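You operate a simulated robot arm through the tools that you are given. There is no shell and no other tool.

You run a simulated robot arm. Do the job below in one go: nothing can be reset, and whatever is moved stays where it is left.

JOB
Soak the purple nozzle clean, rinse it and stand it on a peg of the blue peg rack.
Fine: rinse in the white tub; shut the tub lid. Where these are worked on the way, their far stop is far enough and under half their travel is too little: tub lid.

Only the result counts: the job must be done as asked and must still hold three seconds after the hand-in. Knocking over, shifting, dropping, spilling or breaking anything else fails it. Lids that push on must go on centred and level and be pressed home; caps that screw on are set level and turned clockwise until they are tight.

ROBOT AND FRAMES
A 6-joint arm with a two-finger parallel gripper, fixed in place. Base frame: the origin is on the floor under the middle of its stand, x ahead of it, y to its left, z up. Lengths are in mm, angles in rad, forces in N, time in s.
It reaches about 1347 mm from its shoulder. Its first joint turns from -2.897 to 2.897 rad. Payload 3.91 kg.
Tool frame: the origin (TCP) lies between the finger pads and is the grasp point; the fingertips stand 30 mm ahead of it; z points along the fingers, y is the line along which they close. The gripper opens to 110 mm. The fingers are 20 mm wide and 10 mm thick; the gripper's body (48 by 112 mm) begins 55 mm behind the TCP.
Orientation is told as [roll, pitch, yaw] about the base's x, y, z axes, in that order, counted from this pose: with the fingers straight down and closing along the base's y, the tool's x points along the base's -x, its y along +y and its z along -z.

CONTROLS
- The arm moves only by the tool arm_command. Its arguments are lists of equal length, an entry for each row: "xyz": the shift along the base's x, y, z in mm, a list of three; "turn": the turn, a rotation vector about the base's x, y, z in rad, a list of three; "jaw": the closure, from 0 (fully open) to 1 (shut). In form: {"xyz": [[tx, ty, tz], ...], "turn": [[ax, ay, az], ...], "jaw": [jaw, ...]}. A call has 1 to 20 rows; each row is the pose to reach, as a shift and turn from the pose commanded when the call began. Rows are played at 5 a second. More than 50 mm and 0.15 rad between two rows, or a gripper value outside its range, and nothing of the call is played. A pose out of reach is approached as far as the arm can. The call stops where the force on the tool passes 90 N (or 10 N more than at its start, if that is more) or the arm is blocked; 0.2 s more then pass. The fingers move at their own pace (about 108 mm/s each) and stop on an object; they squeeze with about 31 N. The grip force told is the motor's: it shows also when the fingers shut on nothing. Time passes only in rows, and 0.2 s behind the last, so rows that repeat a pose let the fingers close. The reply holds the time, the measured pose of the TCP, the force on the tool along the base axes, the opening and the grip force, in the units named above and with some noise, with the torque about the TCP (base axes, N m) and any sound that the robot's microphone picked up, and new pictures: "show" is both (left out), scene, wrist or none.
- Cameras (640 x 400 px; columns grow to the right, rows downward): "scene" is fixed at [205.4, 639.6, 1627.8]; the picture's right is [-0.85, -0.52, 0.00], its down [-0.37, 0.60, -0.71] and it looks along [0.37, -0.60, -0.71] (base axes); focal length 310 px, centre (320, 200). "wrist" rides on the gripper at [72, 17, -103] in the tool frame; the picture's right is [-0.23, 0.97, 0.00], its down [-0.76, -0.18, -0.62] and it looks along [-0.61, -0.14, 0.78] (tool axes); focal length 222 px, centre (320, 200). There is no depth. A picture from a camera that has moved, and an enlarged one, comes with that camera's place and axes in the base frame and with its lens. The place of the scene camera against the robot may be out by one fixed shift of up to 25 mm in any direction.
- enlarge(camera, box): a new picture of the part [left, top, right, bottom] of that camera's present view, enlarged. The clock stands still meanwhile.
- sign_off(): hands the job in; it is judged then, once.

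Places have to be worked out from the pictures, the camera data and where the tool is seen. Open the gripper and draw the arm clear of the work before you hand the job in, unless the task says otherwise.

The tools are called after "Emit:" by a JSON object that holds its "fn" and its "kwargs". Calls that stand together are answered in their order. arm_command: Moves the arm, as the interface text tells. Its arguments: {"type":"object","properties":{"xyz":{"type":"array","items":{"type":"array","items":{"type":"number"}}},"turn":{"type":"array","items":{"type":"array","items":{"type":"number"}}},"jaw":{"type":"array","items":{"type":"number"}},"show":{"type":"string","enum":["both","scene","wrist","none"]}},"required":["xyz","turn","jaw"]} The other tools are called the same way: enlarge (camera, box) takes an enlarged picture of a part of a camera's view; sign_off () hands the job in.

At the start:

```text
time: 0.0
position: [591.1, 42.0, 1288.2]
ee_rot: [0.001, -0.001, 0.0]
wrist_force: [0.3, 0.2, -0.6]
ft_torque: [0.0, 0.0, 0.0]
opening: 110.1
finger_force: 0.0
```

scene: 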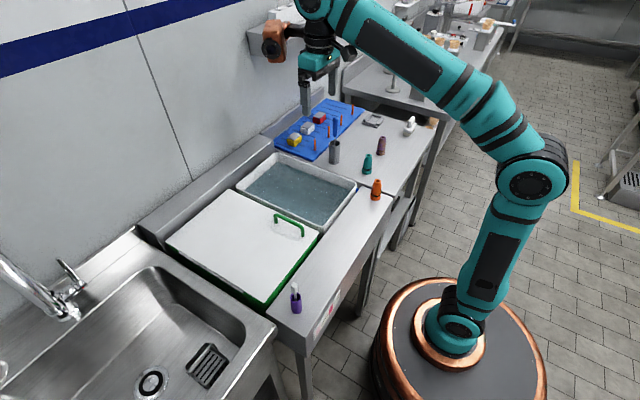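
wrist: 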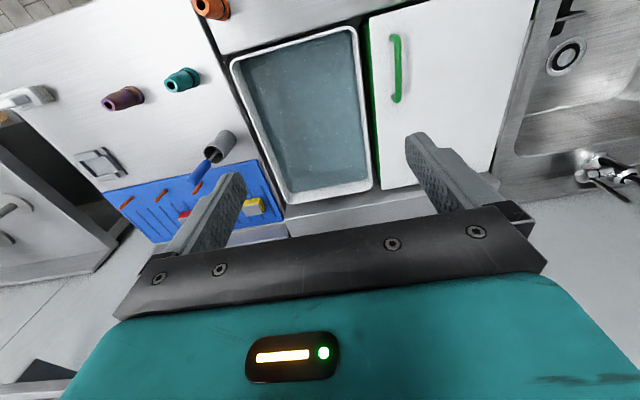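

I'll begin by looking closely at the scene picture: the purple nozzle, the tubs and the rack.

Emit:
{"fn": "enlarge", "kwargs": {"camera": "scene", "box": [220, 80, 460, 230]}}

Emit:
{"fn": "enlarge", "kwargs": {"camera": "scene", "box": [140, 180, 380, 330]}}

Emit:
{"fn": "enlarge", "kwargs": {"camera": "wrist", "box": [80, 0, 320, 240]}}

Emit:
{"fn": "enlarge", "kwargs": {"camera": "scene", "box": [260, 270, 340, 320]}}

```text
2.67 times, centred on (340, 155) of scene
camera zoom: at [205.4, 639.6, 1627.8], right [-0.85, -0.52, 0.0], down [-0.37, 0.6, -0.71], along [0.37, -0.6, -0.71], focal length 827 px, centre (267, 320)
```

zoom: 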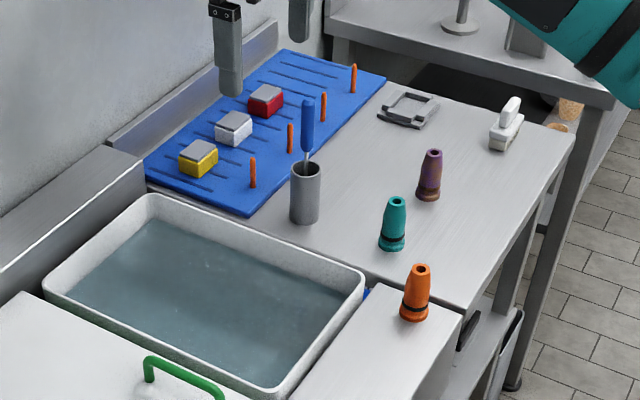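

```text
2.67 times, centred on (260, 255) of scene
camera zoom: at [205.4, 639.6, 1627.8], right [-0.85, -0.52, 0.0], down [-0.37, 0.6, -0.71], along [0.37, -0.6, -0.71], focal length 827 px, centre (480, 53)
```

zoom: 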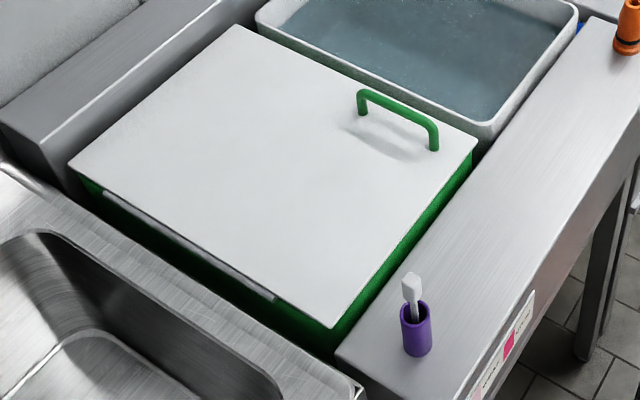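

```text
1.67 times, centred on (200, 120) of wrist
camera zoom: at [519.3, 58.2, 1391.9], right [0.23, 0.97, 0.0], down [0.76, -0.18, 0.62], along [0.61, -0.14, -0.78], focal length 370 px, centre (520, 333)
```

zoom: 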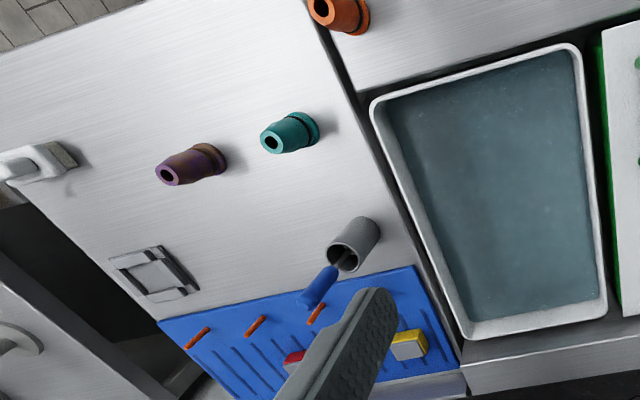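

```text
8.00 times, centred on (300, 295) of scene
camera zoom: at [205.4, 639.6, 1627.8], right [-0.85, -0.52, 0.0], down [-0.37, 0.6, -0.71], along [0.37, -0.6, -0.71], focal length 2481 px, centre (480, -560)
```

zoom: 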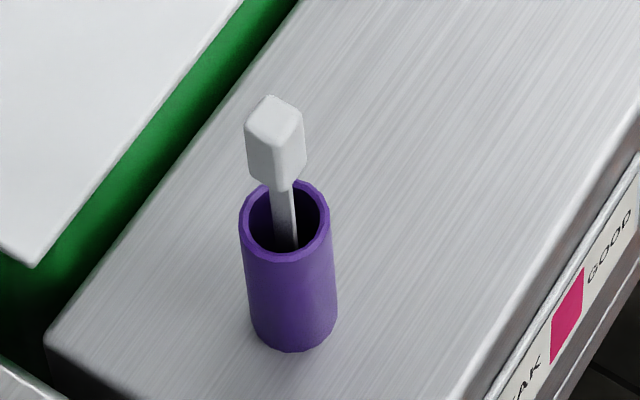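

There is a label on the counter's front edge; I read it and look at the nozzles more closely.

Emit:
{"fn": "enlarge", "kwargs": {"camera": "scene", "box": [310, 290, 350, 340]}}

Emit:
{"fn": "enlarge", "kwargs": {"camera": "scene", "box": [355, 130, 395, 205]}}

Emit:
{"fn": "enlarge", "kwargs": {"camera": "scene", "box": [270, 95, 370, 165]}}

Emit:
{"fn": "enlarge", "kwargs": {"camera": "scene", "box": [325, 270, 385, 330]}}

Emit:
{"fn": "enlarge", "kwargs": {"camera": "wrist", "box": [340, 0, 640, 200]}}

```text
8.00 times, centred on (330, 315) of scene
camera zoom: at [205.4, 639.6, 1627.8], right [-0.85, -0.52, 0.0], down [-0.37, 0.6, -0.71], along [0.37, -0.6, -0.71], focal length 2481 px, centre (240, -720)
```

zoom: 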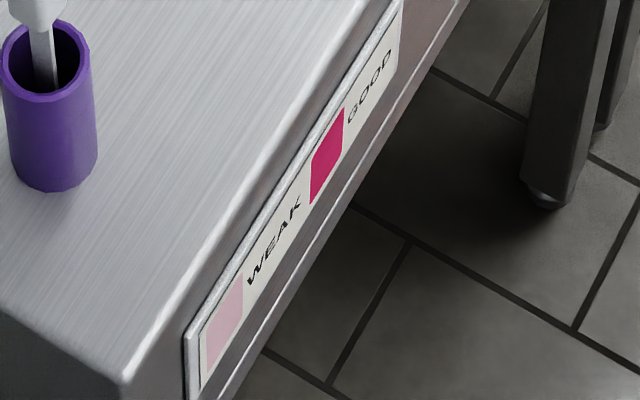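

```text
5.33 times, centred on (375, 168) of scene
camera zoom: at [205.4, 639.6, 1627.8], right [-0.85, -0.52, 0.0], down [-0.37, 0.6, -0.71], along [0.37, -0.6, -0.71], focal length 1654 px, centre (27, 373)
```

zoom: 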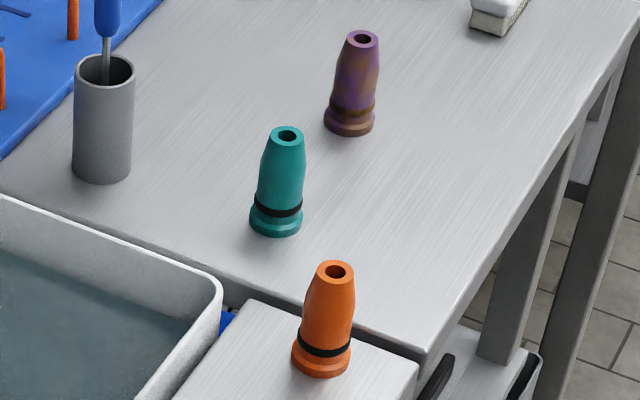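

```text
5.71 times, centred on (320, 130) of scene
camera zoom: at [205.4, 639.6, 1627.8], right [-0.85, -0.52, 0.0], down [-0.37, 0.6, -0.71], along [0.37, -0.6, -0.71], focal length 1772 px, centre (320, 600)
```

zoom: 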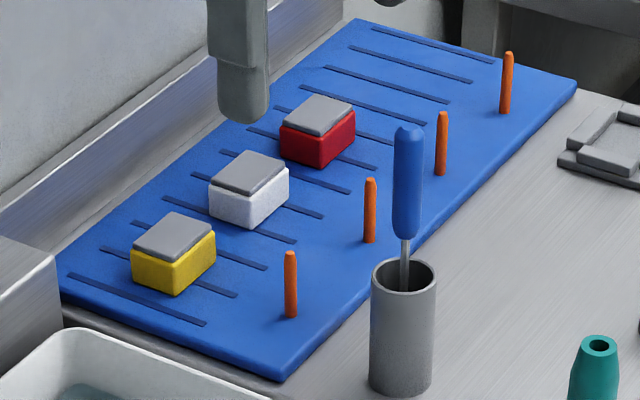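

```text
6.67 times, centred on (355, 300) of scene
camera zoom: at [205.4, 639.6, 1627.8], right [-0.85, -0.52, 0.0], down [-0.37, 0.6, -0.71], along [0.37, -0.6, -0.71], focal length 2068 px, centre (87, -467)
```

zoom: 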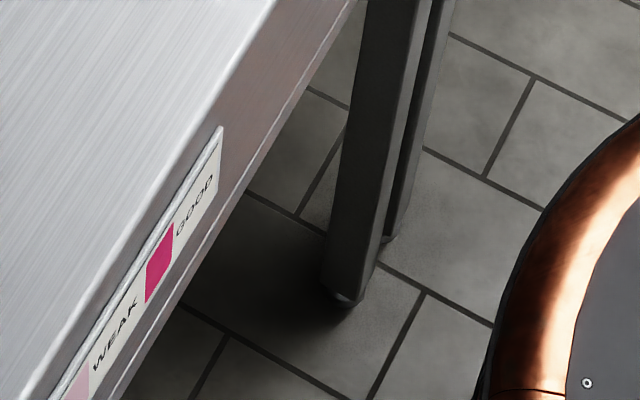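

```text
2.00 times, centred on (490, 100) of wrist
camera zoom: at [519.3, 58.2, 1391.9], right [0.23, 0.97, 0.0], down [0.76, -0.18, 0.62], along [0.61, -0.14, -0.78], focal length 444 px, centre (-20, 400)
```

zoom: 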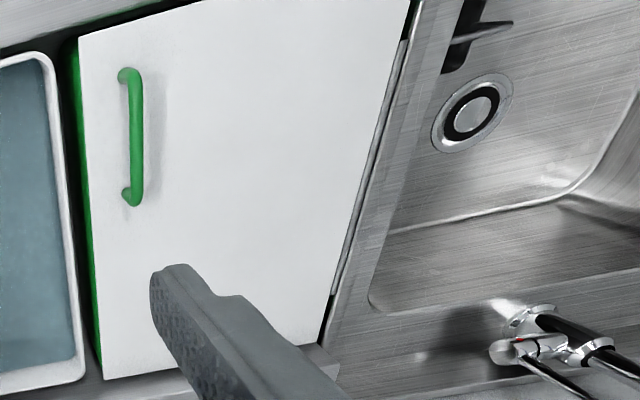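

The dirty purple nozzle stands beside the teal one at about (550, -408), top near z≈905; the hinged lid over the green tub has a handle near (627, 146). I check a few remaining details before moving.

Emit:
{"fn": "enlarge", "kwargs": {"camera": "scene", "box": [340, 170, 420, 220]}}

Emit:
{"fn": "enlarge", "kwargs": {"camera": "scene", "box": [150, 180, 250, 290]}}

Emit:
{"fn": "enlarge", "kwargs": {"camera": "scene", "box": [340, 0, 520, 130]}}

Emit:
{"fn": "enlarge", "kwargs": {"camera": "scene", "box": [0, 200, 240, 400]}}

```text
8.00 times, centred on (380, 195) of scene
camera zoom: at [205.4, 639.6, 1627.8], right [-0.85, -0.52, 0.0], down [-0.37, 0.6, -0.71], along [0.37, -0.6, -0.71], focal length 2481 px, centre (-160, 240)
```

zoom: 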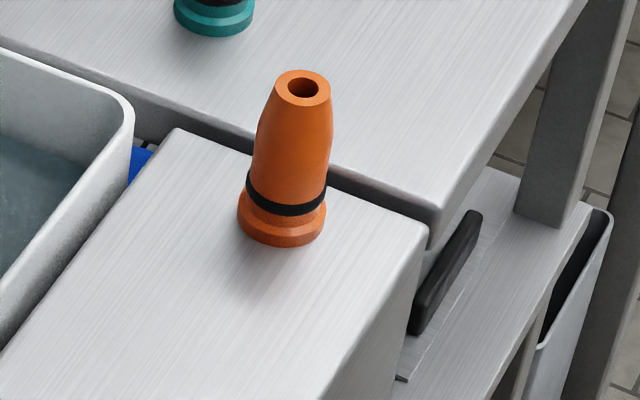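

```text
3.64 times, centred on (200, 235) of scene
camera zoom: at [205.4, 639.6, 1627.8], right [-0.85, -0.52, 0.0], down [-0.37, 0.6, -0.71], along [0.37, -0.6, -0.71], focal length 1128 px, centre (756, 73)
```

zoom: 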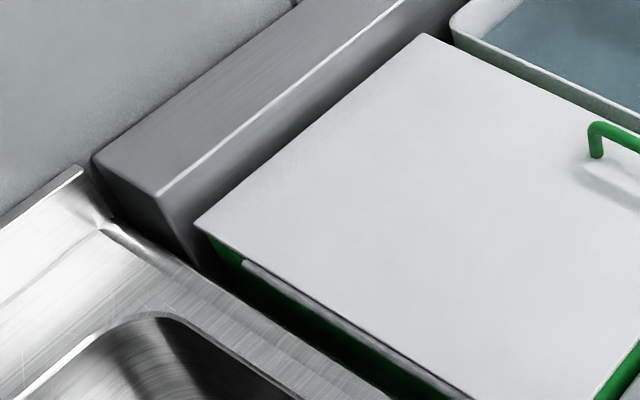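

```text
3.08 times, centred on (430, 65) of scene
camera zoom: at [205.4, 639.6, 1627.8], right [-0.85, -0.52, 0.0], down [-0.37, 0.6, -0.71], along [0.37, -0.6, -0.71], focal length 954 px, centre (-18, 615)
```

zoom: 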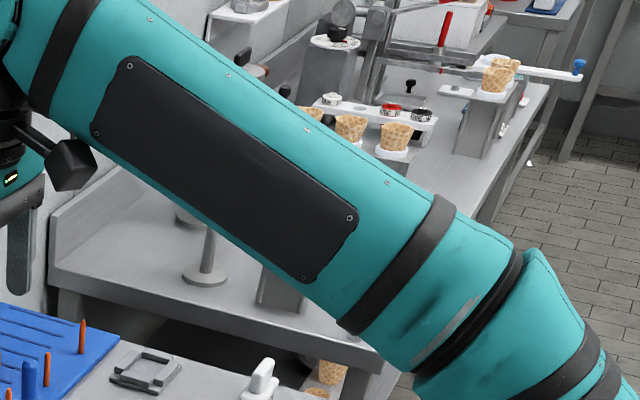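

```text
2.00 times, centred on (120, 300) of scene
camera zoom: at [205.4, 639.6, 1627.8], right [-0.85, -0.52, 0.0], down [-0.37, 0.6, -0.71], along [0.37, -0.6, -0.71], focal length 620 px, centre (720, 0)
```

zoom: 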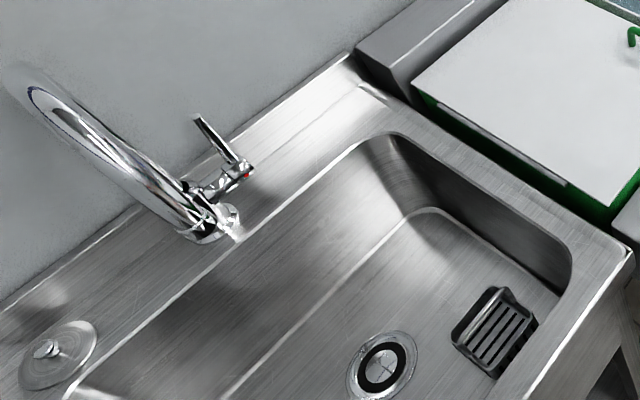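

Now I move the wrist camera down toward the lid and its handle for a closer look, staying well above everything.

Emit:
{"fn": "arm_command", "kwargs": {"xyz": [[-15, 19, -32], [-30, 39, -65], [-45, 58, -98], [-60, 78, -130], [-76, 97, -163], [-91, 117, -195], [-106, 136, -228], [-106, 136, -228]], "turn": [[0, 0, 0], [0, 0, 0], [0, 0, 0], [0, 0, 0], [0, 0, 0], [0, 0, 0], [0, 0, 0], [0, 0, 0]], "jaw": [0, 0, 0, 0, 0, 0, 0, 0]}}

```text
time: 1.8
position: [486.7, 177.4, 1062.1]
ee_rot: [0.0, 0.0, 0.001]
wrist_force: [0.2, -0.8, 0.0]
ft_torque: [-0.04, -0.02, 0.01]
opening: 110.3
finger_force: 0.1
camera wrist: at [414.1, 194.8, 1165.7], right [0.23, 0.97, 0.0], down [0.76, -0.18, 0.62], along [0.61, -0.14, -0.78], focal length 222 px, centre (320, 200)
```

scene: 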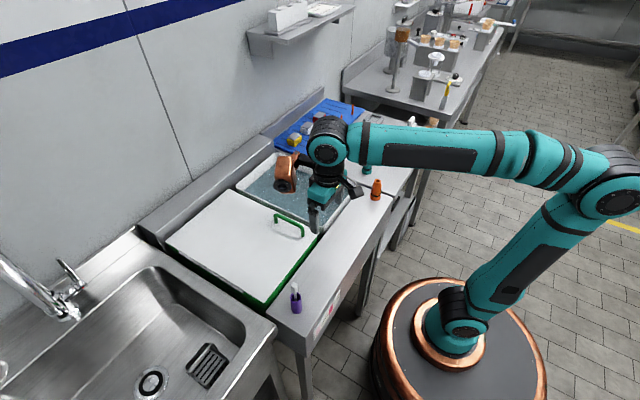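
wrist: 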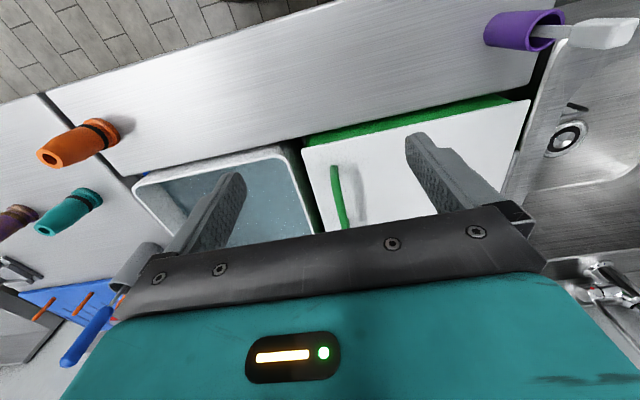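

The wrist picture gives a better fix: triangulating the handle's near end from two wrist views puts it at about (568, 180, 903). I enlarge the current wrist view for accuracy.

Emit:
{"fn": "enlarge", "kwargs": {"camera": "wrist", "box": [0, 80, 180, 380]}}

Emit:
{"fn": "enlarge", "kwargs": {"camera": "wrist", "box": [280, 0, 640, 240]}}

```text
1.33 times, centred on (90, 230) of wrist
camera zoom: at [414.1, 194.8, 1165.7], right [0.23, 0.97, 0.0], down [0.76, -0.18, 0.62], along [0.61, -0.14, -0.78], focal length 296 px, centre (627, 160)
```

zoom: 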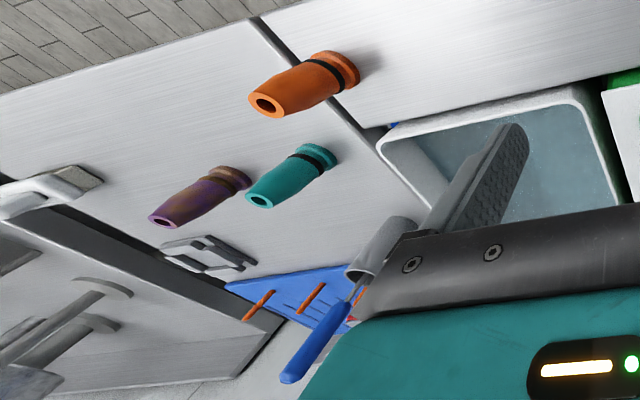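

```text
1.67 times, centred on (460, 120) of wrist
camera zoom: at [414.1, 194.8, 1165.7], right [0.23, 0.97, 0.0], down [0.76, -0.18, 0.62], along [0.61, -0.14, -0.78], focal length 370 px, centre (87, 333)
```

zoom: 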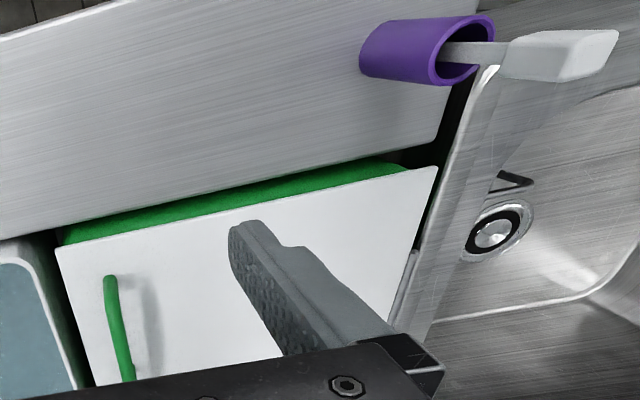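

Estimates for the purple nozzle differ between cameras, so I go for a closer wrist view of it, moving sideways at safe height.

Emit:
{"fn": "arm_command", "kwargs": {"xyz": [[-5, -44, 0], [-10, -89, 0], [-15, -133, 0], [-20, -178, 0], [-25, -222, 0], [-30, -267, 0], [-35, -311, 0], [-40, -356, 0], [-45, -400, 0], [-50, -445, 0], [-55, -489, -5], [-61, -534, -13], [-61, -534, -13]], "turn": [[0, 0, 0], [0, 0, 0], [0, 0, 0], [0, 0, 0], [0, 0, 0], [0, 0, 0], [0, 0, 0], [0, 0, 0], [0, 0, 0], [0, 0, 0], [0, 0, 0], [0, 0, 0], [0, 0, 0]], "jaw": [0, 0, 0, 0, 0, 0, 0, 0, 0, 0, 0, 0, 0]}}

```text
time: 4.6
position: [423.9, -357.6, 1047.3]
ee_rot: [-0.001, 0.001, 0.0]
wrist_force: [0.2, 0.1, -0.2]
ft_torque: [0.02, -0.02, 0.01]
opening: 110.1
finger_force: 0.1
camera wrist: at [351.2, -340.7, 1151.1], right [0.23, 0.97, 0.0], down [0.76, -0.18, 0.62], along [0.61, -0.14, -0.78], focal length 222 px, centre (320, 200)
```

scene: 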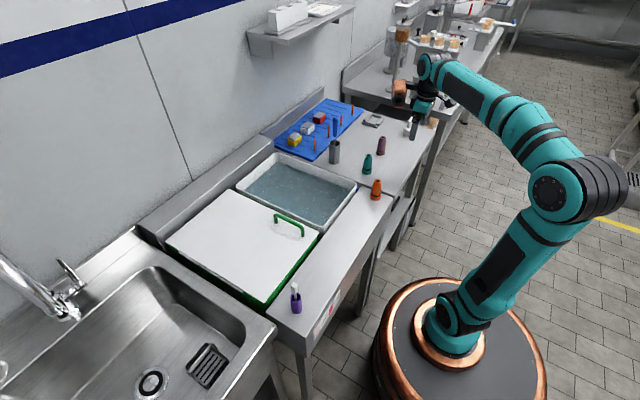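
wrist: 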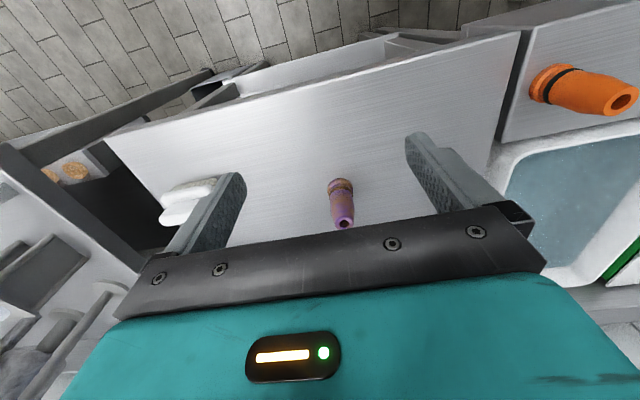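

Emit:
{"fn": "enlarge", "kwargs": {"camera": "wrist", "box": [270, 140, 430, 240]}}

Emit:
{"fn": "enlarge", "kwargs": {"camera": "scene", "box": [340, 100, 440, 170]}}

Emit:
{"fn": "enlarge", "kwargs": {"camera": "scene", "box": [380, 160, 440, 240]}}

```text
4.00 times, centred on (350, 190) of wrist
camera zoom: at [351.2, -340.7, 1151.1], right [0.23, 0.97, 0.0], down [0.76, -0.18, 0.62], along [0.61, -0.14, -0.78], focal length 888 px, centre (200, 240)
```

zoom: 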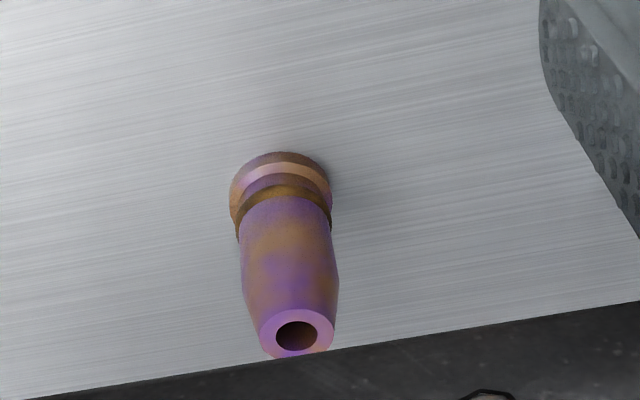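

```text
5.71 times, centred on (390, 135) of scene
camera zoom: at [205.4, 639.6, 1627.8], right [-0.85, -0.52, 0.0], down [-0.37, 0.6, -0.71], along [0.37, -0.6, -0.71], focal length 1772 px, centre (-80, 571)
```

zoom: 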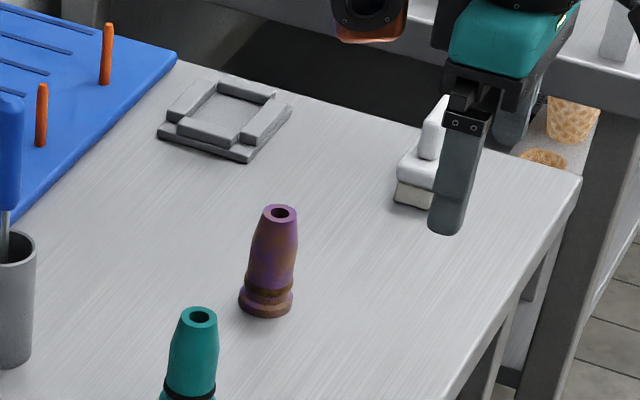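

```text
5.00 times, centred on (410, 200) of scene
camera zoom: at [205.4, 639.6, 1627.8], right [-0.85, -0.52, 0.0], down [-0.37, 0.6, -0.71], along [0.37, -0.6, -0.71], focal length 1551 px, centre (-130, 200)
```

zoom: 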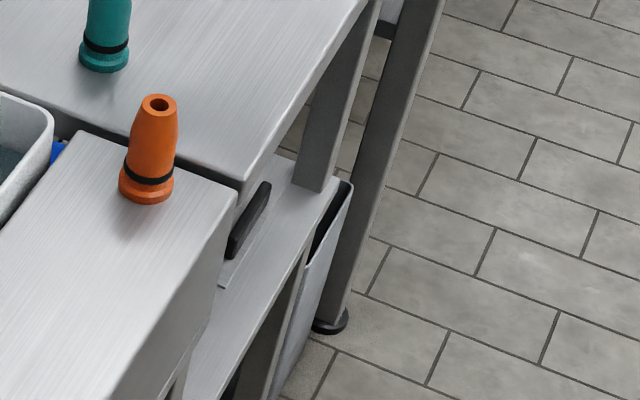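

Views 1 and 3 from the wrist agree well: purple nozzle top at (546, -356, 957), base near z≈879, so the counter is higher than the scene camera suggested. Next I go above the lid to fix its handle and hinge.

Emit:
{"fn": "arm_command", "kwargs": {"xyz": [[10, 30, 30], [20, 65, 60], [35, 105, 85], [50, 148, 105], [67, 192, 120], [84, 236, 130], [102, 280, 138], [120, 324, 140], [138, 368, 140], [156, 412, 140], [174, 456, 140], [192, 500, 140], [210, 544, 140], [228, 590, 140], [244, 635, 140], [244, 640, 140], [244, 640, 140]], "turn": [[0, 0, 0], [0, 0, 0], [0, 0, 0], [0, 0, 0], [0, 0, 0], [0, 0, 0], [0, 0, 0], [0, 0, 0], [0, 0, 0], [0, 0, 0], [0, 0, 0], [0, 0, 0], [0, 0, 0], [0, 0, 0], [0, 0, 0], [0, 0, 0], [0, 0, 0]], "jaw": [0, 0, 0, 0, 0, 0, 0, 0, 0, 0, 0, 0, 0, 0, 0, 0, 0]}}

```text
time: 8.2
position: [668.2, 283.7, 1187.4]
ee_rot: [0.0, 0.001, 0.001]
wrist_force: [-0.2, 0.3, -0.5]
ft_torque: [0.01, -0.03, -0.01]
opening: 110.0
finger_force: 0.0
camera wrist: at [596.4, 301.5, 1291.7], right [0.23, 0.97, 0.0], down [0.76, -0.18, 0.62], along [0.61, -0.14, -0.78], focal length 222 px, centre (320, 200)
```

scene: 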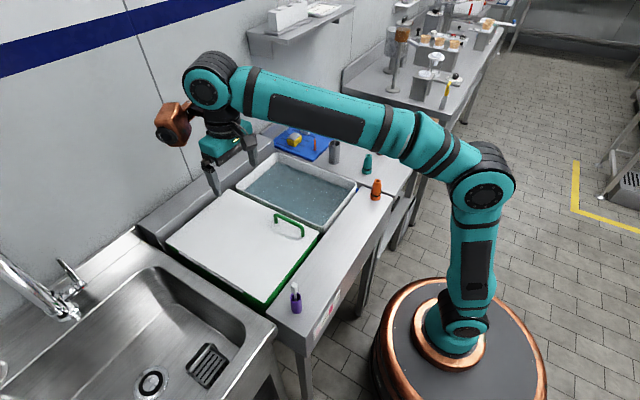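
wrist: 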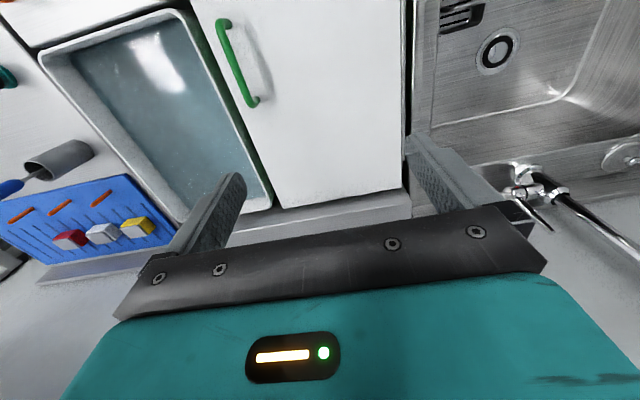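

Emit:
{"fn": "enlarge", "kwargs": {"camera": "wrist", "box": [180, 0, 440, 210]}}

Emit:
{"fn": "enlarge", "kwargs": {"camera": "wrist", "box": [0, 130, 200, 260]}}

```text
1.90 times, centred on (310, 105) of wrist
camera zoom: at [596.4, 301.5, 1291.7], right [0.23, 0.97, 0.0], down [0.76, -0.18, 0.62], along [0.61, -0.14, -0.78], focal length 423 px, centre (339, 381)
```

zoom: 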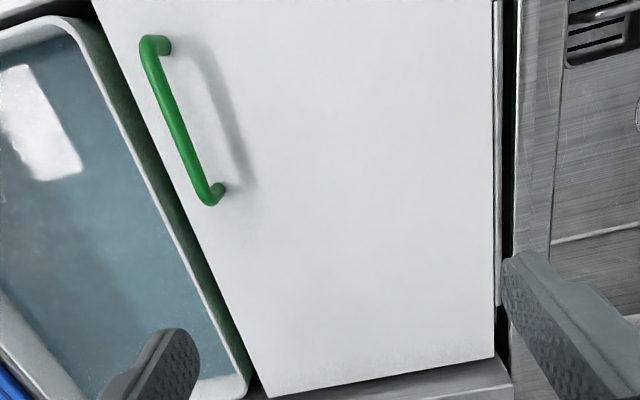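

```text
3.08 times, centred on (100, 195) of wrist
camera zoom: at [596.4, 301.5, 1291.7], right [0.23, 0.97, 0.0], down [0.76, -0.18, 0.62], along [0.61, -0.14, -0.78], focal length 684 px, centre (997, 215)
```

zoom: 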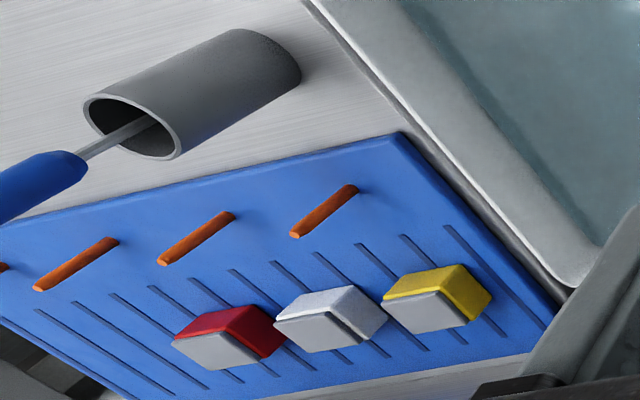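

The views put the lid at x 541–920, y 134–416, top z≈884, with the hinge along its +y edge, and the handle bar along x centred near (621, 174, ~917). I move above the handle with the fingers straddling it.

Emit:
{"fn": "arm_command", "kwargs": {"xyz": [[-8, -20, -38], [-16, -40, -76], [-25, -60, -114], [-34, -80, -150], [-42, -98, -182], [-47, -110, -207], [-47, -110, -212], [-47, -110, -212]], "turn": [[0, 0, 0], [0, 0, 0], [0, 0, 0], [0, 0, 0], [0, 0, 0], [0, 0, 0], [0, 0, 0], [0, 0, 0]], "jaw": [0, 0, 0, 0, 0, 0, 0, 0]}}

Emit:
{"fn": "enlarge", "kwargs": {"camera": "wrist", "box": [220, 60, 420, 210]}}

Emit:
{"fn": "enlarge", "kwargs": {"camera": "scene", "box": [220, 150, 360, 260]}}

```text
time: 10.0
position: [620.1, 171.7, 974.6]
ee_rot: [0.001, -0.001, -0.001]
wrist_force: [0.5, 0.7, -0.3]
ft_torque: [-0.02, -0.01, -0.02]
opening: 109.8
finger_force: 0.1
camera wrist: at [547.5, 190.6, 1078.0], right [0.23, 0.97, 0.0], down [0.76, -0.18, 0.62], along [0.61, -0.14, -0.78], focal length 222 px, centre (320, 200)
```

scene: 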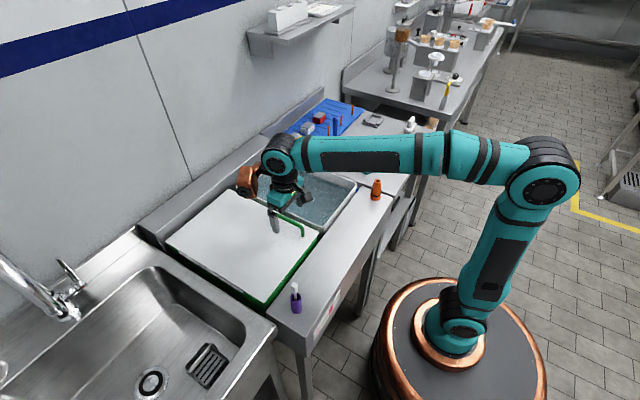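
wrist: 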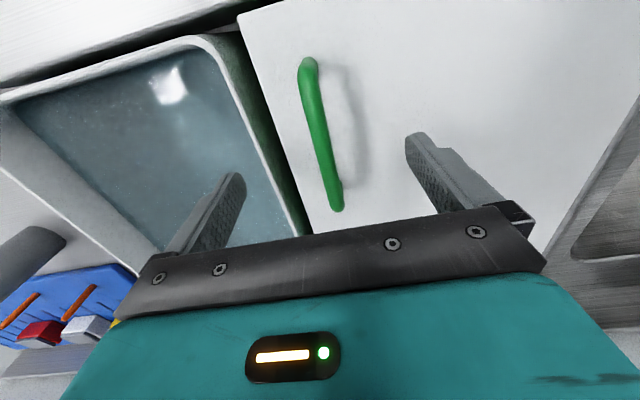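

```text
2.67 times, centred on (320, 135) of wrist
camera zoom: at [547.5, 190.6, 1078.0], right [0.23, 0.97, 0.0], down [0.76, -0.18, 0.62], along [0.61, -0.14, -0.78], focal length 592 px, centre (320, 373)
```

zoom: 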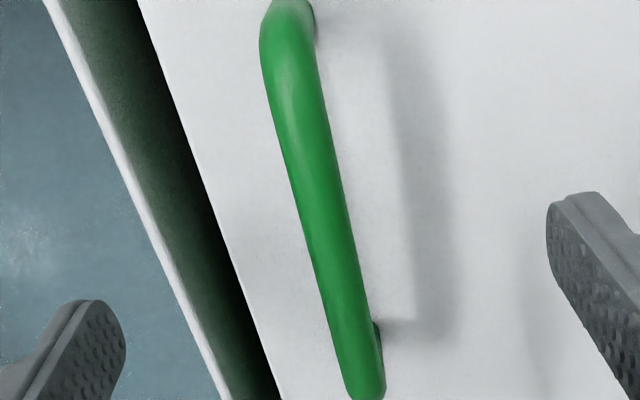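

```text
3.64 times, centred on (290, 205) of scene
camera zoom: at [205.4, 639.6, 1627.8], right [-0.85, -0.52, 0.0], down [-0.37, 0.6, -0.71], along [0.37, -0.6, -0.71], focal length 1128 px, centre (429, 182)
```

zoom: 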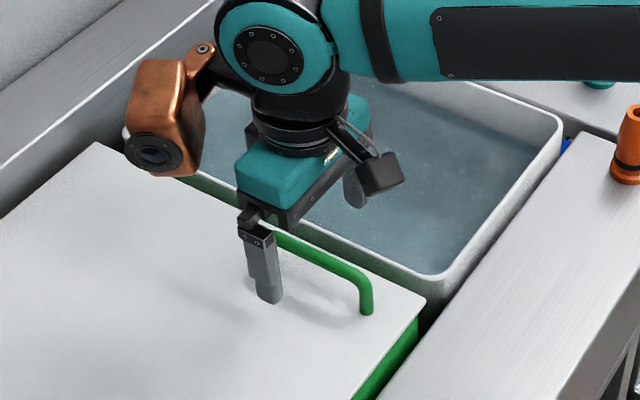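

The bar lies along x at y≈177, top at about z 920, midway between the fingers. I lower 45 mm so the tips straddle the bar (about 15 mm above the lid), then close.

Emit:
{"fn": "arm_command", "kwargs": {"xyz": [[0, 2, -15], [0, 2, -30], [0, 2, -45], [0, 2, -45], [0, 2, -45], [0, 2, -45], [0, 2, -45], [0, 2, -45]], "turn": [[0, 0, 0], [0, 0, 0], [0, 0, 0], [0, 0, 0], [0, 0, 0], [0, 0, 0], [0, 0, 0], [0, 0, 0]], "jaw": [0, 0, 0, 0.5, 0.8, 1, 1, 1]}}

Emit:
{"fn": "enlarge", "kwargs": {"camera": "wrist", "box": [220, 60, 420, 210]}}

Emit:
{"fn": "enlarge", "kwargs": {"camera": "scene", "box": [220, 150, 360, 260]}}

```text
time: 12.0
position: [619.1, 177.8, 932.9]
ee_rot: [0.005, -0.004, 0.0]
wrist_force: [-21.8, 47.1, 17.4]
ft_torque: [-0.77, 0.3, 0.12]
opening: 12.9
finger_force: 31.2
stopped in row 8: the force on the tool passed its limit at 91 N (the readings are from after the stop); the commanded pose is now the measured one
camera wrist: at [546.3, 193.5, 1036.7], right [0.23, 0.97, 0.01], down [0.76, -0.18, 0.63], along [0.61, -0.14, -0.78], focal length 222 px, centre (320, 200)
```

scene: 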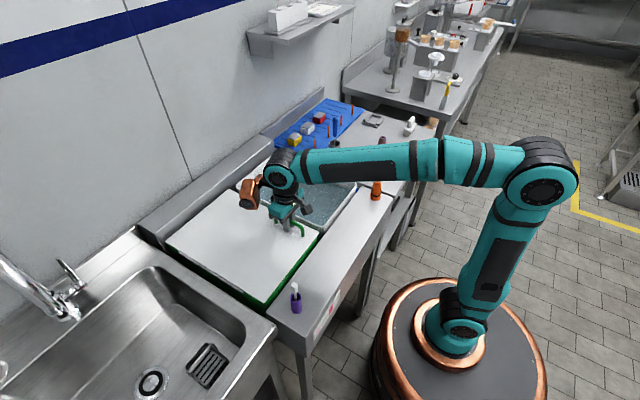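
wrist: 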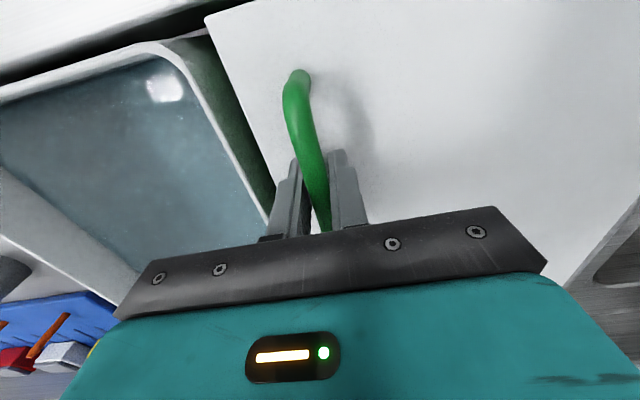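

```text
2.67 times, centred on (320, 135) of wrist
camera zoom: at [546.3, 193.5, 1036.7], right [0.23, 0.97, 0.01], down [0.76, -0.18, 0.63], along [0.61, -0.14, -0.78], focal length 592 px, centre (320, 373)
```

zoom: 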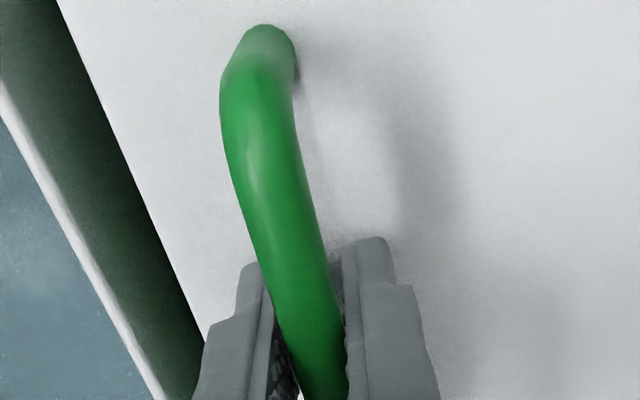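

```text
3.64 times, centred on (290, 205) of scene
camera zoom: at [205.4, 639.6, 1627.8], right [-0.85, -0.52, 0.0], down [-0.37, 0.6, -0.71], along [0.37, -0.6, -0.71], focal length 1128 px, centre (429, 182)
```

zoom: 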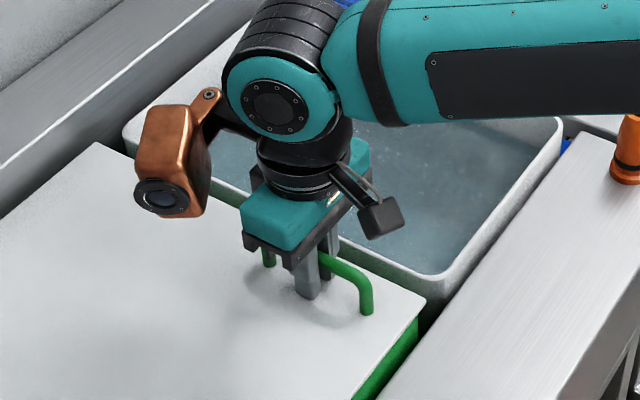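

The bar is gripped (opening 12.9 mm) but the tool is pushed toward +y by about 47 N, so the bar sits a little further in +y. I ease +2 mm in y and read the force.

Emit:
{"fn": "arm_command", "kwargs": {"xyz": [[0, 1, 0], [0, 2, 0], [0, 2, 0]], "turn": [[0, 0, 0], [0, 0, 0], [0, 0, 0]], "jaw": [1, 1, 1], "show": "none"}}

```text
time: 12.8
position: [618.8, 178.5, 931.0]
ee_rot: [0.002, -0.004, 0.0]
wrist_force: [-29.3, 41.0, 34.4]
ft_torque: [-0.29, 0.18, 0.05]
opening: 11.4
finger_force: 44.9
```

Forces remain (−29, 41, 34) N; I make small corrective moves along those directions to learn the sign and relax the grip load.

Emit:
{"fn": "arm_command", "kwargs": {"xyz": [[-1, 1, 1], [-2, 3, 2], [-2, 3, 2]], "turn": [[0, 0, 0], [0, 0, 0], [0, 0, 0]], "jaw": [1, 1, 1], "show": "none"}}

```text
time: 13.6
position: [618.4, 176.5, 931.9]
ee_rot: [0.0, -0.004, -0.002]
wrist_force: [17.0, 2.6, 16.0]
ft_torque: [-0.28, -0.9, -0.06]
opening: 11.5
finger_force: 45.1
```

Force follows position as expected (about 10–20 N/mm), and it's now small. I begin lifting the lid along the arc about the hinge (y≈416, z≈880), turning the tool with it, by 0.2 rad at first.

Emit:
{"fn": "arm_command", "kwargs": {"xyz": [[0.5, 1.4, 6.5], [0.5, 2.9, 12.5], [0.5, 4.5, 18.3], [0.5, 6.4, 24], [0.5, 8.4, 29.8], [0.5, 10.4, 35.5], [0.5, 12.7, 41.2], [0.5, 15.1, 46.8]], "turn": [[-0.025, 0, 0], [-0.05, 0, 0], [-0.075, 0, 0], [-0.1, 0, 0], [-0.125, 0, 0], [-0.15, 0, 0], [-0.175, 0, 0], [-0.2, 0, 0]], "jaw": [1, 1, 1, 1, 1, 1, 1, 1]}}

```text
time: 15.1
position: [618.8, 187.7, 974.8]
ee_rot: [-0.155, -0.005, 0.001]
wrist_force: [4.6, -70.9, 21.5]
ft_torque: [0.0, 0.14, 0.14]
opening: 11.6
finger_force: 44.8
stopped in row 7: the force on the tool passed its limit at 91 N (the readings are from after the stop); the commanded pose is now the measured one
camera wrist: at [546.5, 220.4, 1074.2], right [0.23, 0.96, -0.15], down [0.76, -0.08, 0.65], along [0.61, -0.26, -0.75], focal length 222 px, centre (320, 200)
```

scene: 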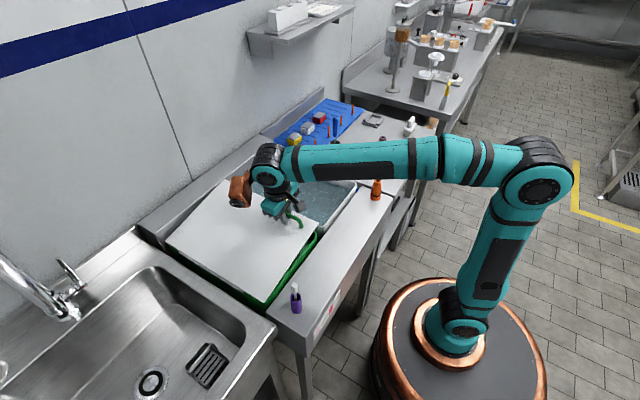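
wrist: 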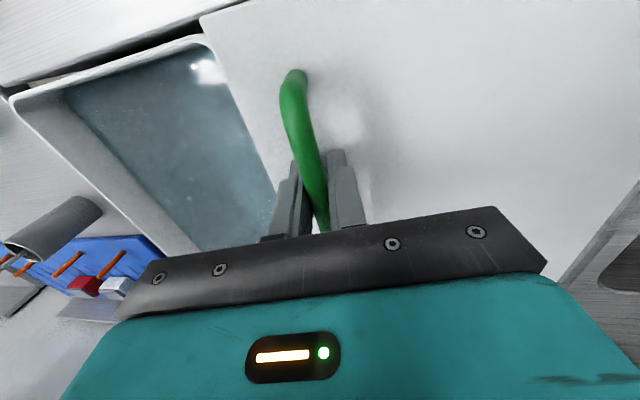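

The lid is rising (about 0.16 rad) but Fy = −71 N says the tool has gone too far in +y for the true arc. I hold and back off a little in y.

Emit:
{"fn": "arm_command", "kwargs": {"xyz": [[0, -1, 0], [0, -3, 0], [0, -3, 0]], "turn": [[0, 0, 0], [0, 0, 0], [0, 0, 0]], "jaw": [1, 1, 1], "show": "none"}}

```text
time: 15.9
position: [618.7, 186.9, 973.2]
ee_rot: [-0.152, -0.006, 0.0]
wrist_force: [25.8, -68.9, 23.7]
ft_torque: [0.56, -0.86, 0.25]
opening: 12.0
finger_force: 44.9
```

Little change, so I back off further in y by 5 mm and compare.

Emit:
{"fn": "arm_command", "kwargs": {"xyz": [[-0.5, -2, 0], [-1, -4, 0], [-1, -5, 0], [-1, -5, 0]], "turn": [[0, 0, 0], [0, 0, 0], [0, 0, 0], [0, 0, 0]], "jaw": [1, 1, 1, 1], "show": "none"}}

```text
time: 16.9
position: [617.5, 185.0, 969.4]
ee_rot: [-0.15, -0.001, 0.003]
wrist_force: [33.2, -6.7, -0.2]
ft_torque: [0.08, 0.14, -0.13]
opening: 11.9
finger_force: 45.0
```

The lateral load is gone now. I hold still for a second to see whether the readings are settled.

Emit:
{"fn": "arm_command", "kwargs": {"xyz": [[0, 0, 0], [0, 0, 0], [0, 0, 0], [0, 0, 0], [0, 0, 0]], "turn": [[0, 0, 0], [0, 0, 0], [0, 0, 0], [0, 0, 0], [0, 0, 0]], "jaw": [1, 1, 1, 1, 1], "show": "none"}}

```text
time: 18.1
position: [618.6, 186.8, 969.9]
ee_rot: [-0.154, -0.004, 0.002]
wrist_force: [22.8, 14.3, -8.0]
ft_torque: [-0.12, 0.88, -0.23]
opening: 11.6
finger_force: 45.4
```

The readings suggest windup between the commanded and actual pose, so I now command absolute arc points matched to the measured positions (hinge ≈ y 416, z 884, bar radius 241 mm) and carry the lid on to about 0.62 rad.

Emit:
{"fn": "arm_command", "kwargs": {"xyz": [[0.8, 4, -3], [0.8, 8, -5], [0.8, 11.5, 3.3], [0.8, 17.6, 16.7], [0.8, 24.4, 29.6], [0.8, 32, 42.1], [0.8, 40.4, 54.1], [0.8, 49.4, 65.6], [0.8, 59.1, 76.5], [0.8, 69.5, 86.8]], "turn": [[0, 0, 0], [-0.005, 0, 0], [-0.045, 0, 0], [-0.105, 0, 0], [-0.165, 0, 0], [-0.225, 0, 0], [-0.285, 0, 0], [-0.345, 0, 0], [-0.405, 0, 0], [-0.465, 0, 0]], "jaw": [1, 1, 1, 1, 1, 1, 1, 1, 1, 1]}}

```text
time: 18.9
position: [618.3, 189.9, 978.4]
ee_rot: [-0.192, -0.01, 0.0]
wrist_force: [2.2, -86.6, 31.1]
ft_torque: [0.56, -0.09, 0.0]
opening: 13.3
finger_force: 46.1
stopped in row 3: the force on the tool passed its limit at 93 N (the readings are from after the stop); the commanded pose is now the measured one
camera wrist: at [545.0, 226.1, 1076.6], right [0.23, 0.96, -0.18], down [0.76, -0.06, 0.65], along [0.61, -0.29, -0.73], focal length 222 px, centre (320, 200)
```

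scene: 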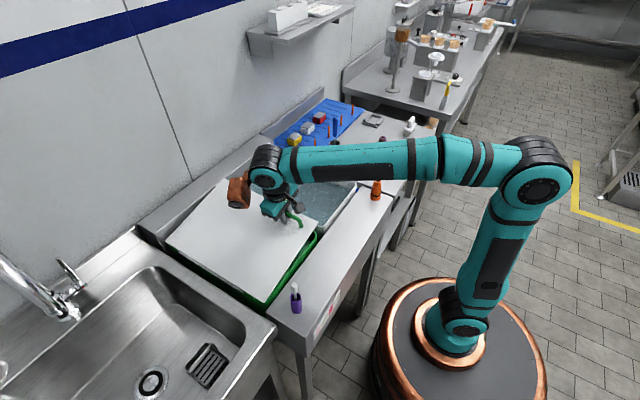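
wrist: 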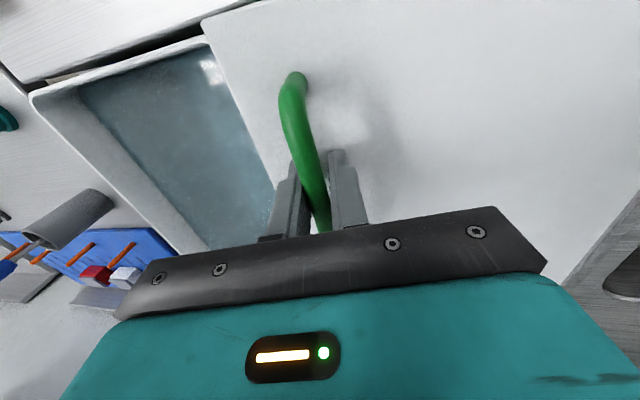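

Fy = −87 N at (190, 978) with the pose nearly on command. I hold without moving to see what load remains once the command equals the measured pose.

Emit:
{"fn": "arm_command", "kwargs": {"xyz": [[0, 0, 0], [0, 0, 0], [0, 0, 0]], "turn": [[0, 0, 0], [0, 0, 0], [0, 0, 0]], "jaw": [1, 1, 1], "show": "none"}}

Emit:
{"fn": "enlarge", "kwargs": {"camera": "wrist", "box": [220, 60, 420, 210]}}

Emit:
{"fn": "enlarge", "kwargs": {"camera": "scene", "box": [220, 150, 360, 260]}}

Emit:
{"fn": "enlarge", "kwargs": {"camera": "scene", "box": [150, 180, 330, 310]}}

```text
time: 19.6
position: [619.0, 192.0, 976.4]
ee_rot: [-0.191, -0.006, 0.002]
wrist_force: [9.4, -84.8, 30.4]
ft_torque: [0.73, -0.54, 0.08]
opening: 20.3
finger_force: 44.9
```

```text
2.67 times, centred on (320, 135) of wrist
camera zoom: at [545.1, 228.5, 1074.5], right [0.23, 0.96, -0.18], down [0.76, -0.06, 0.65], along [0.61, -0.29, -0.74], focal length 592 px, centre (320, 373)
```

zoom: 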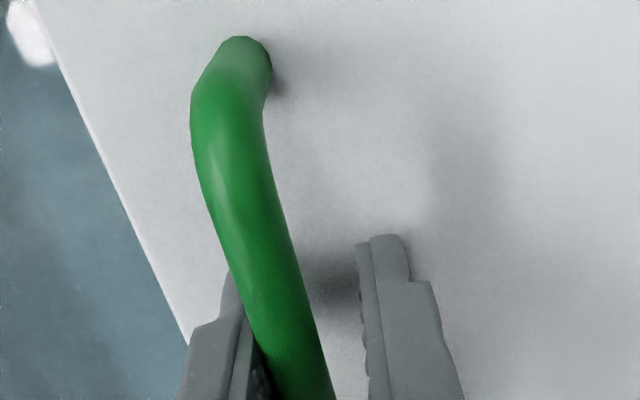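

```text
3.64 times, centred on (290, 205) of scene
camera zoom: at [205.4, 639.6, 1627.8], right [-0.85, -0.52, 0.0], down [-0.37, 0.6, -0.71], along [0.37, -0.6, -0.71], focal length 1128 px, centre (429, 182)
```

zoom: 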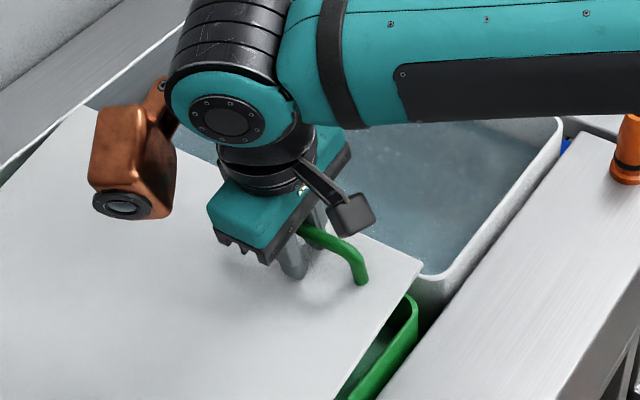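

```text
3.08 times, centred on (240, 245) of scene
camera zoom: at [205.4, 639.6, 1627.8], right [-0.85, -0.52, 0.0], down [-0.37, 0.6, -0.71], along [0.37, -0.6, -0.71], focal length 954 px, centre (566, 62)
```

zoom: 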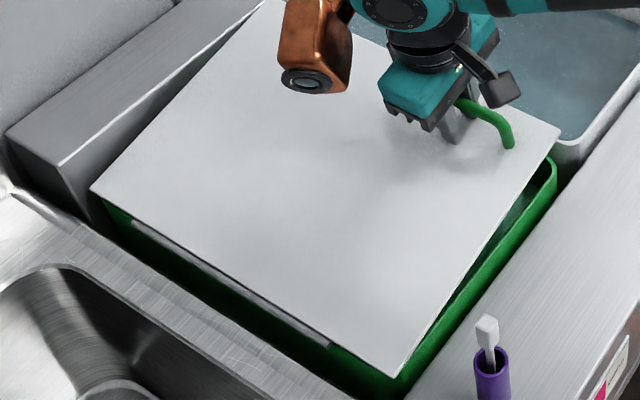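

The picture explains it: the bar has pushed the −y finger back, i.e. the tool ran about 4 mm too far in +y. Re-triangulated lid corners give its top at z≈899 and hinge edge near y≈409, so I use hinge (409, 897), radius 233, and proceed in a short step to 0.30 rad.

Emit:
{"fn": "arm_command", "kwargs": {"xyz": [[0, -1.5, -0.3], [0, -3, -0.5], [0, -3, -0.5], [0, 1.5, 10.4], [0, 6.3, 21.1]], "turn": [[0, 0, 0], [-0.01, 0, 0], [-0.01, 0, 0], [-0.058, 0, 0], [-0.108, 0, 0]], "jaw": [1, 1, 1, 1, 1], "show": "wrist"}}

```text
time: 20.9
position: [618.7, 201.0, 996.6]
ee_rot: [-0.297, -0.005, 0.003]
wrist_force: [19.5, -58.1, 29.1]
ft_torque: [1.33, 0.66, -0.15]
opening: 20.3
finger_force: 45.4
camera wrist: at [545.2, 246.7, 1090.7], right [0.23, 0.93, -0.28], down [0.76, 0.02, 0.65], along [0.61, -0.36, -0.7], focal length 222 px, centre (320, 200)
```

wrist: 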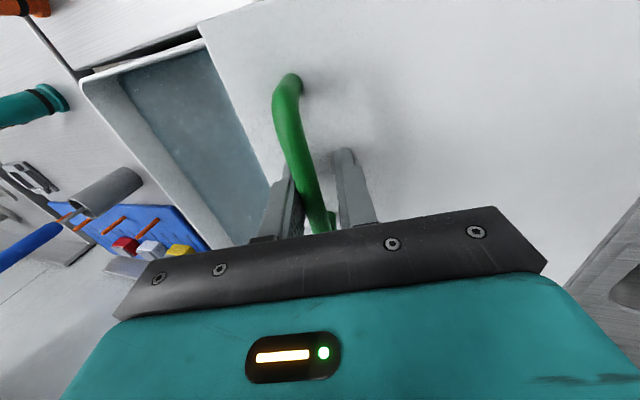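

Still pulling −58 N in y with the bar resting on the −y finger. I shift the tool −4 mm in y (along its closing line) to recentre the bar.

Emit:
{"fn": "arm_command", "kwargs": {"xyz": [[0, -2, 0.5], [0, -4, 1], [0, -4, 1], [0, -4, 1]], "turn": [[0, 0, 0], [0, 0, 0], [0, 0, 0], [0, 0, 0]], "jaw": [1, 1, 1, 1], "show": "none"}}

```text
time: 21.9
position: [618.2, 196.3, 996.4]
ee_rot: [-0.299, -0.006, 0.001]
wrist_force: [4.5, -50.6, 21.9]
ft_torque: [0.36, -0.23, -0.01]
opening: 11.6
finger_force: 44.6
```

Recentred (opening 11.6) with −50 N left. Earlier a further −4 to −5 mm brought the load to zero, so I repeat that here.

Emit:
{"fn": "arm_command", "kwargs": {"xyz": [[0, -2, 0.5], [0, -3.5, 1], [0, -3.5, 1]], "turn": [[0, 0, 0], [0, 0, 0], [0, 0, 0]], "jaw": [1, 1, 1], "show": "none"}}

```text
time: 22.6
position: [617.6, 196.2, 997.5]
ee_rot: [-0.299, -0.003, 0.005]
wrist_force: [-7.6, -16.0, 5.7]
ft_torque: [0.16, 0.32, -0.23]
opening: 11.7
finger_force: 44.7
```

Load is now small (−16 N). I hold one second to see if the force drifts, which tells how the controller behaves.

Emit:
{"fn": "arm_command", "kwargs": {"xyz": [[0, 0, 0], [0, 0, 0], [0, 0, 0], [0, 0, 0], [0, 0, 0], [0, 0, 0]], "turn": [[0, 0, 0], [0, 0, 0], [0, 0, 0], [0, 0, 0], [0, 0, 0], [0, 0, 0]], "jaw": [1, 1, 1, 1, 1, 1], "show": "none"}}

```text
time: 24.1
position: [617.5, 194.8, 998.5]
ee_rot: [-0.298, -0.003, 0.004]
wrist_force: [-23.0, 8.9, -7.2]
ft_torque: [-0.11, 0.11, -0.18]
opening: 11.7
finger_force: 45.3
```

The force drifts slowly with the command offset, i.e. an integrating controller was wound up by my earlier path error. I continue along a refitted arc (hinge ≈ (411, 904), radius 234), letting that offset bleed off gradually, to about 0.58 rad.

Emit:
{"fn": "arm_command", "kwargs": {"xyz": [[-1, 2.6, 5], [-1, 5.1, 10.1], [-1, 8.5, 16.2], [-1, 12, 22.4], [-1, 15.7, 28.3], [-1, 19.6, 34.2], [-1, 23.7, 39.9], [-1, 28, 45.6], [-1, 32.4, 51.1], [-1, 37, 56.6]], "turn": [[-0.024, 0, 0], [-0.048, 0, 0], [-0.078, 0, 0], [-0.108, 0, 0], [-0.138, 0, 0], [-0.168, 0, 0], [-0.198, 0, 0], [-0.228, 0, 0], [-0.258, 0, 0], [-0.288, 0, 0]], "jaw": [1, 1, 1, 1, 1, 1, 1, 1, 1, 1], "show": "wrist"}}

```text
time: 26.2
position: [619.5, 233.0, 1054.2]
ee_rot: [-0.586, -0.004, 0.005]
wrist_force: [20.1, -10.0, 7.0]
ft_torque: [0.13, -0.48, 0.31]
opening: 11.6
finger_force: 44.7
camera wrist: at [545.2, 303.4, 1132.7], right [0.23, 0.81, -0.54], down [0.76, 0.2, 0.62], along [0.61, -0.55, -0.57], focal length 222 px, centre (320, 200)
```

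wrist: 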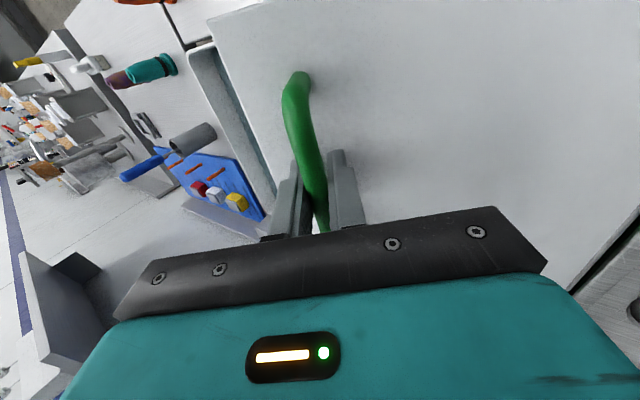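

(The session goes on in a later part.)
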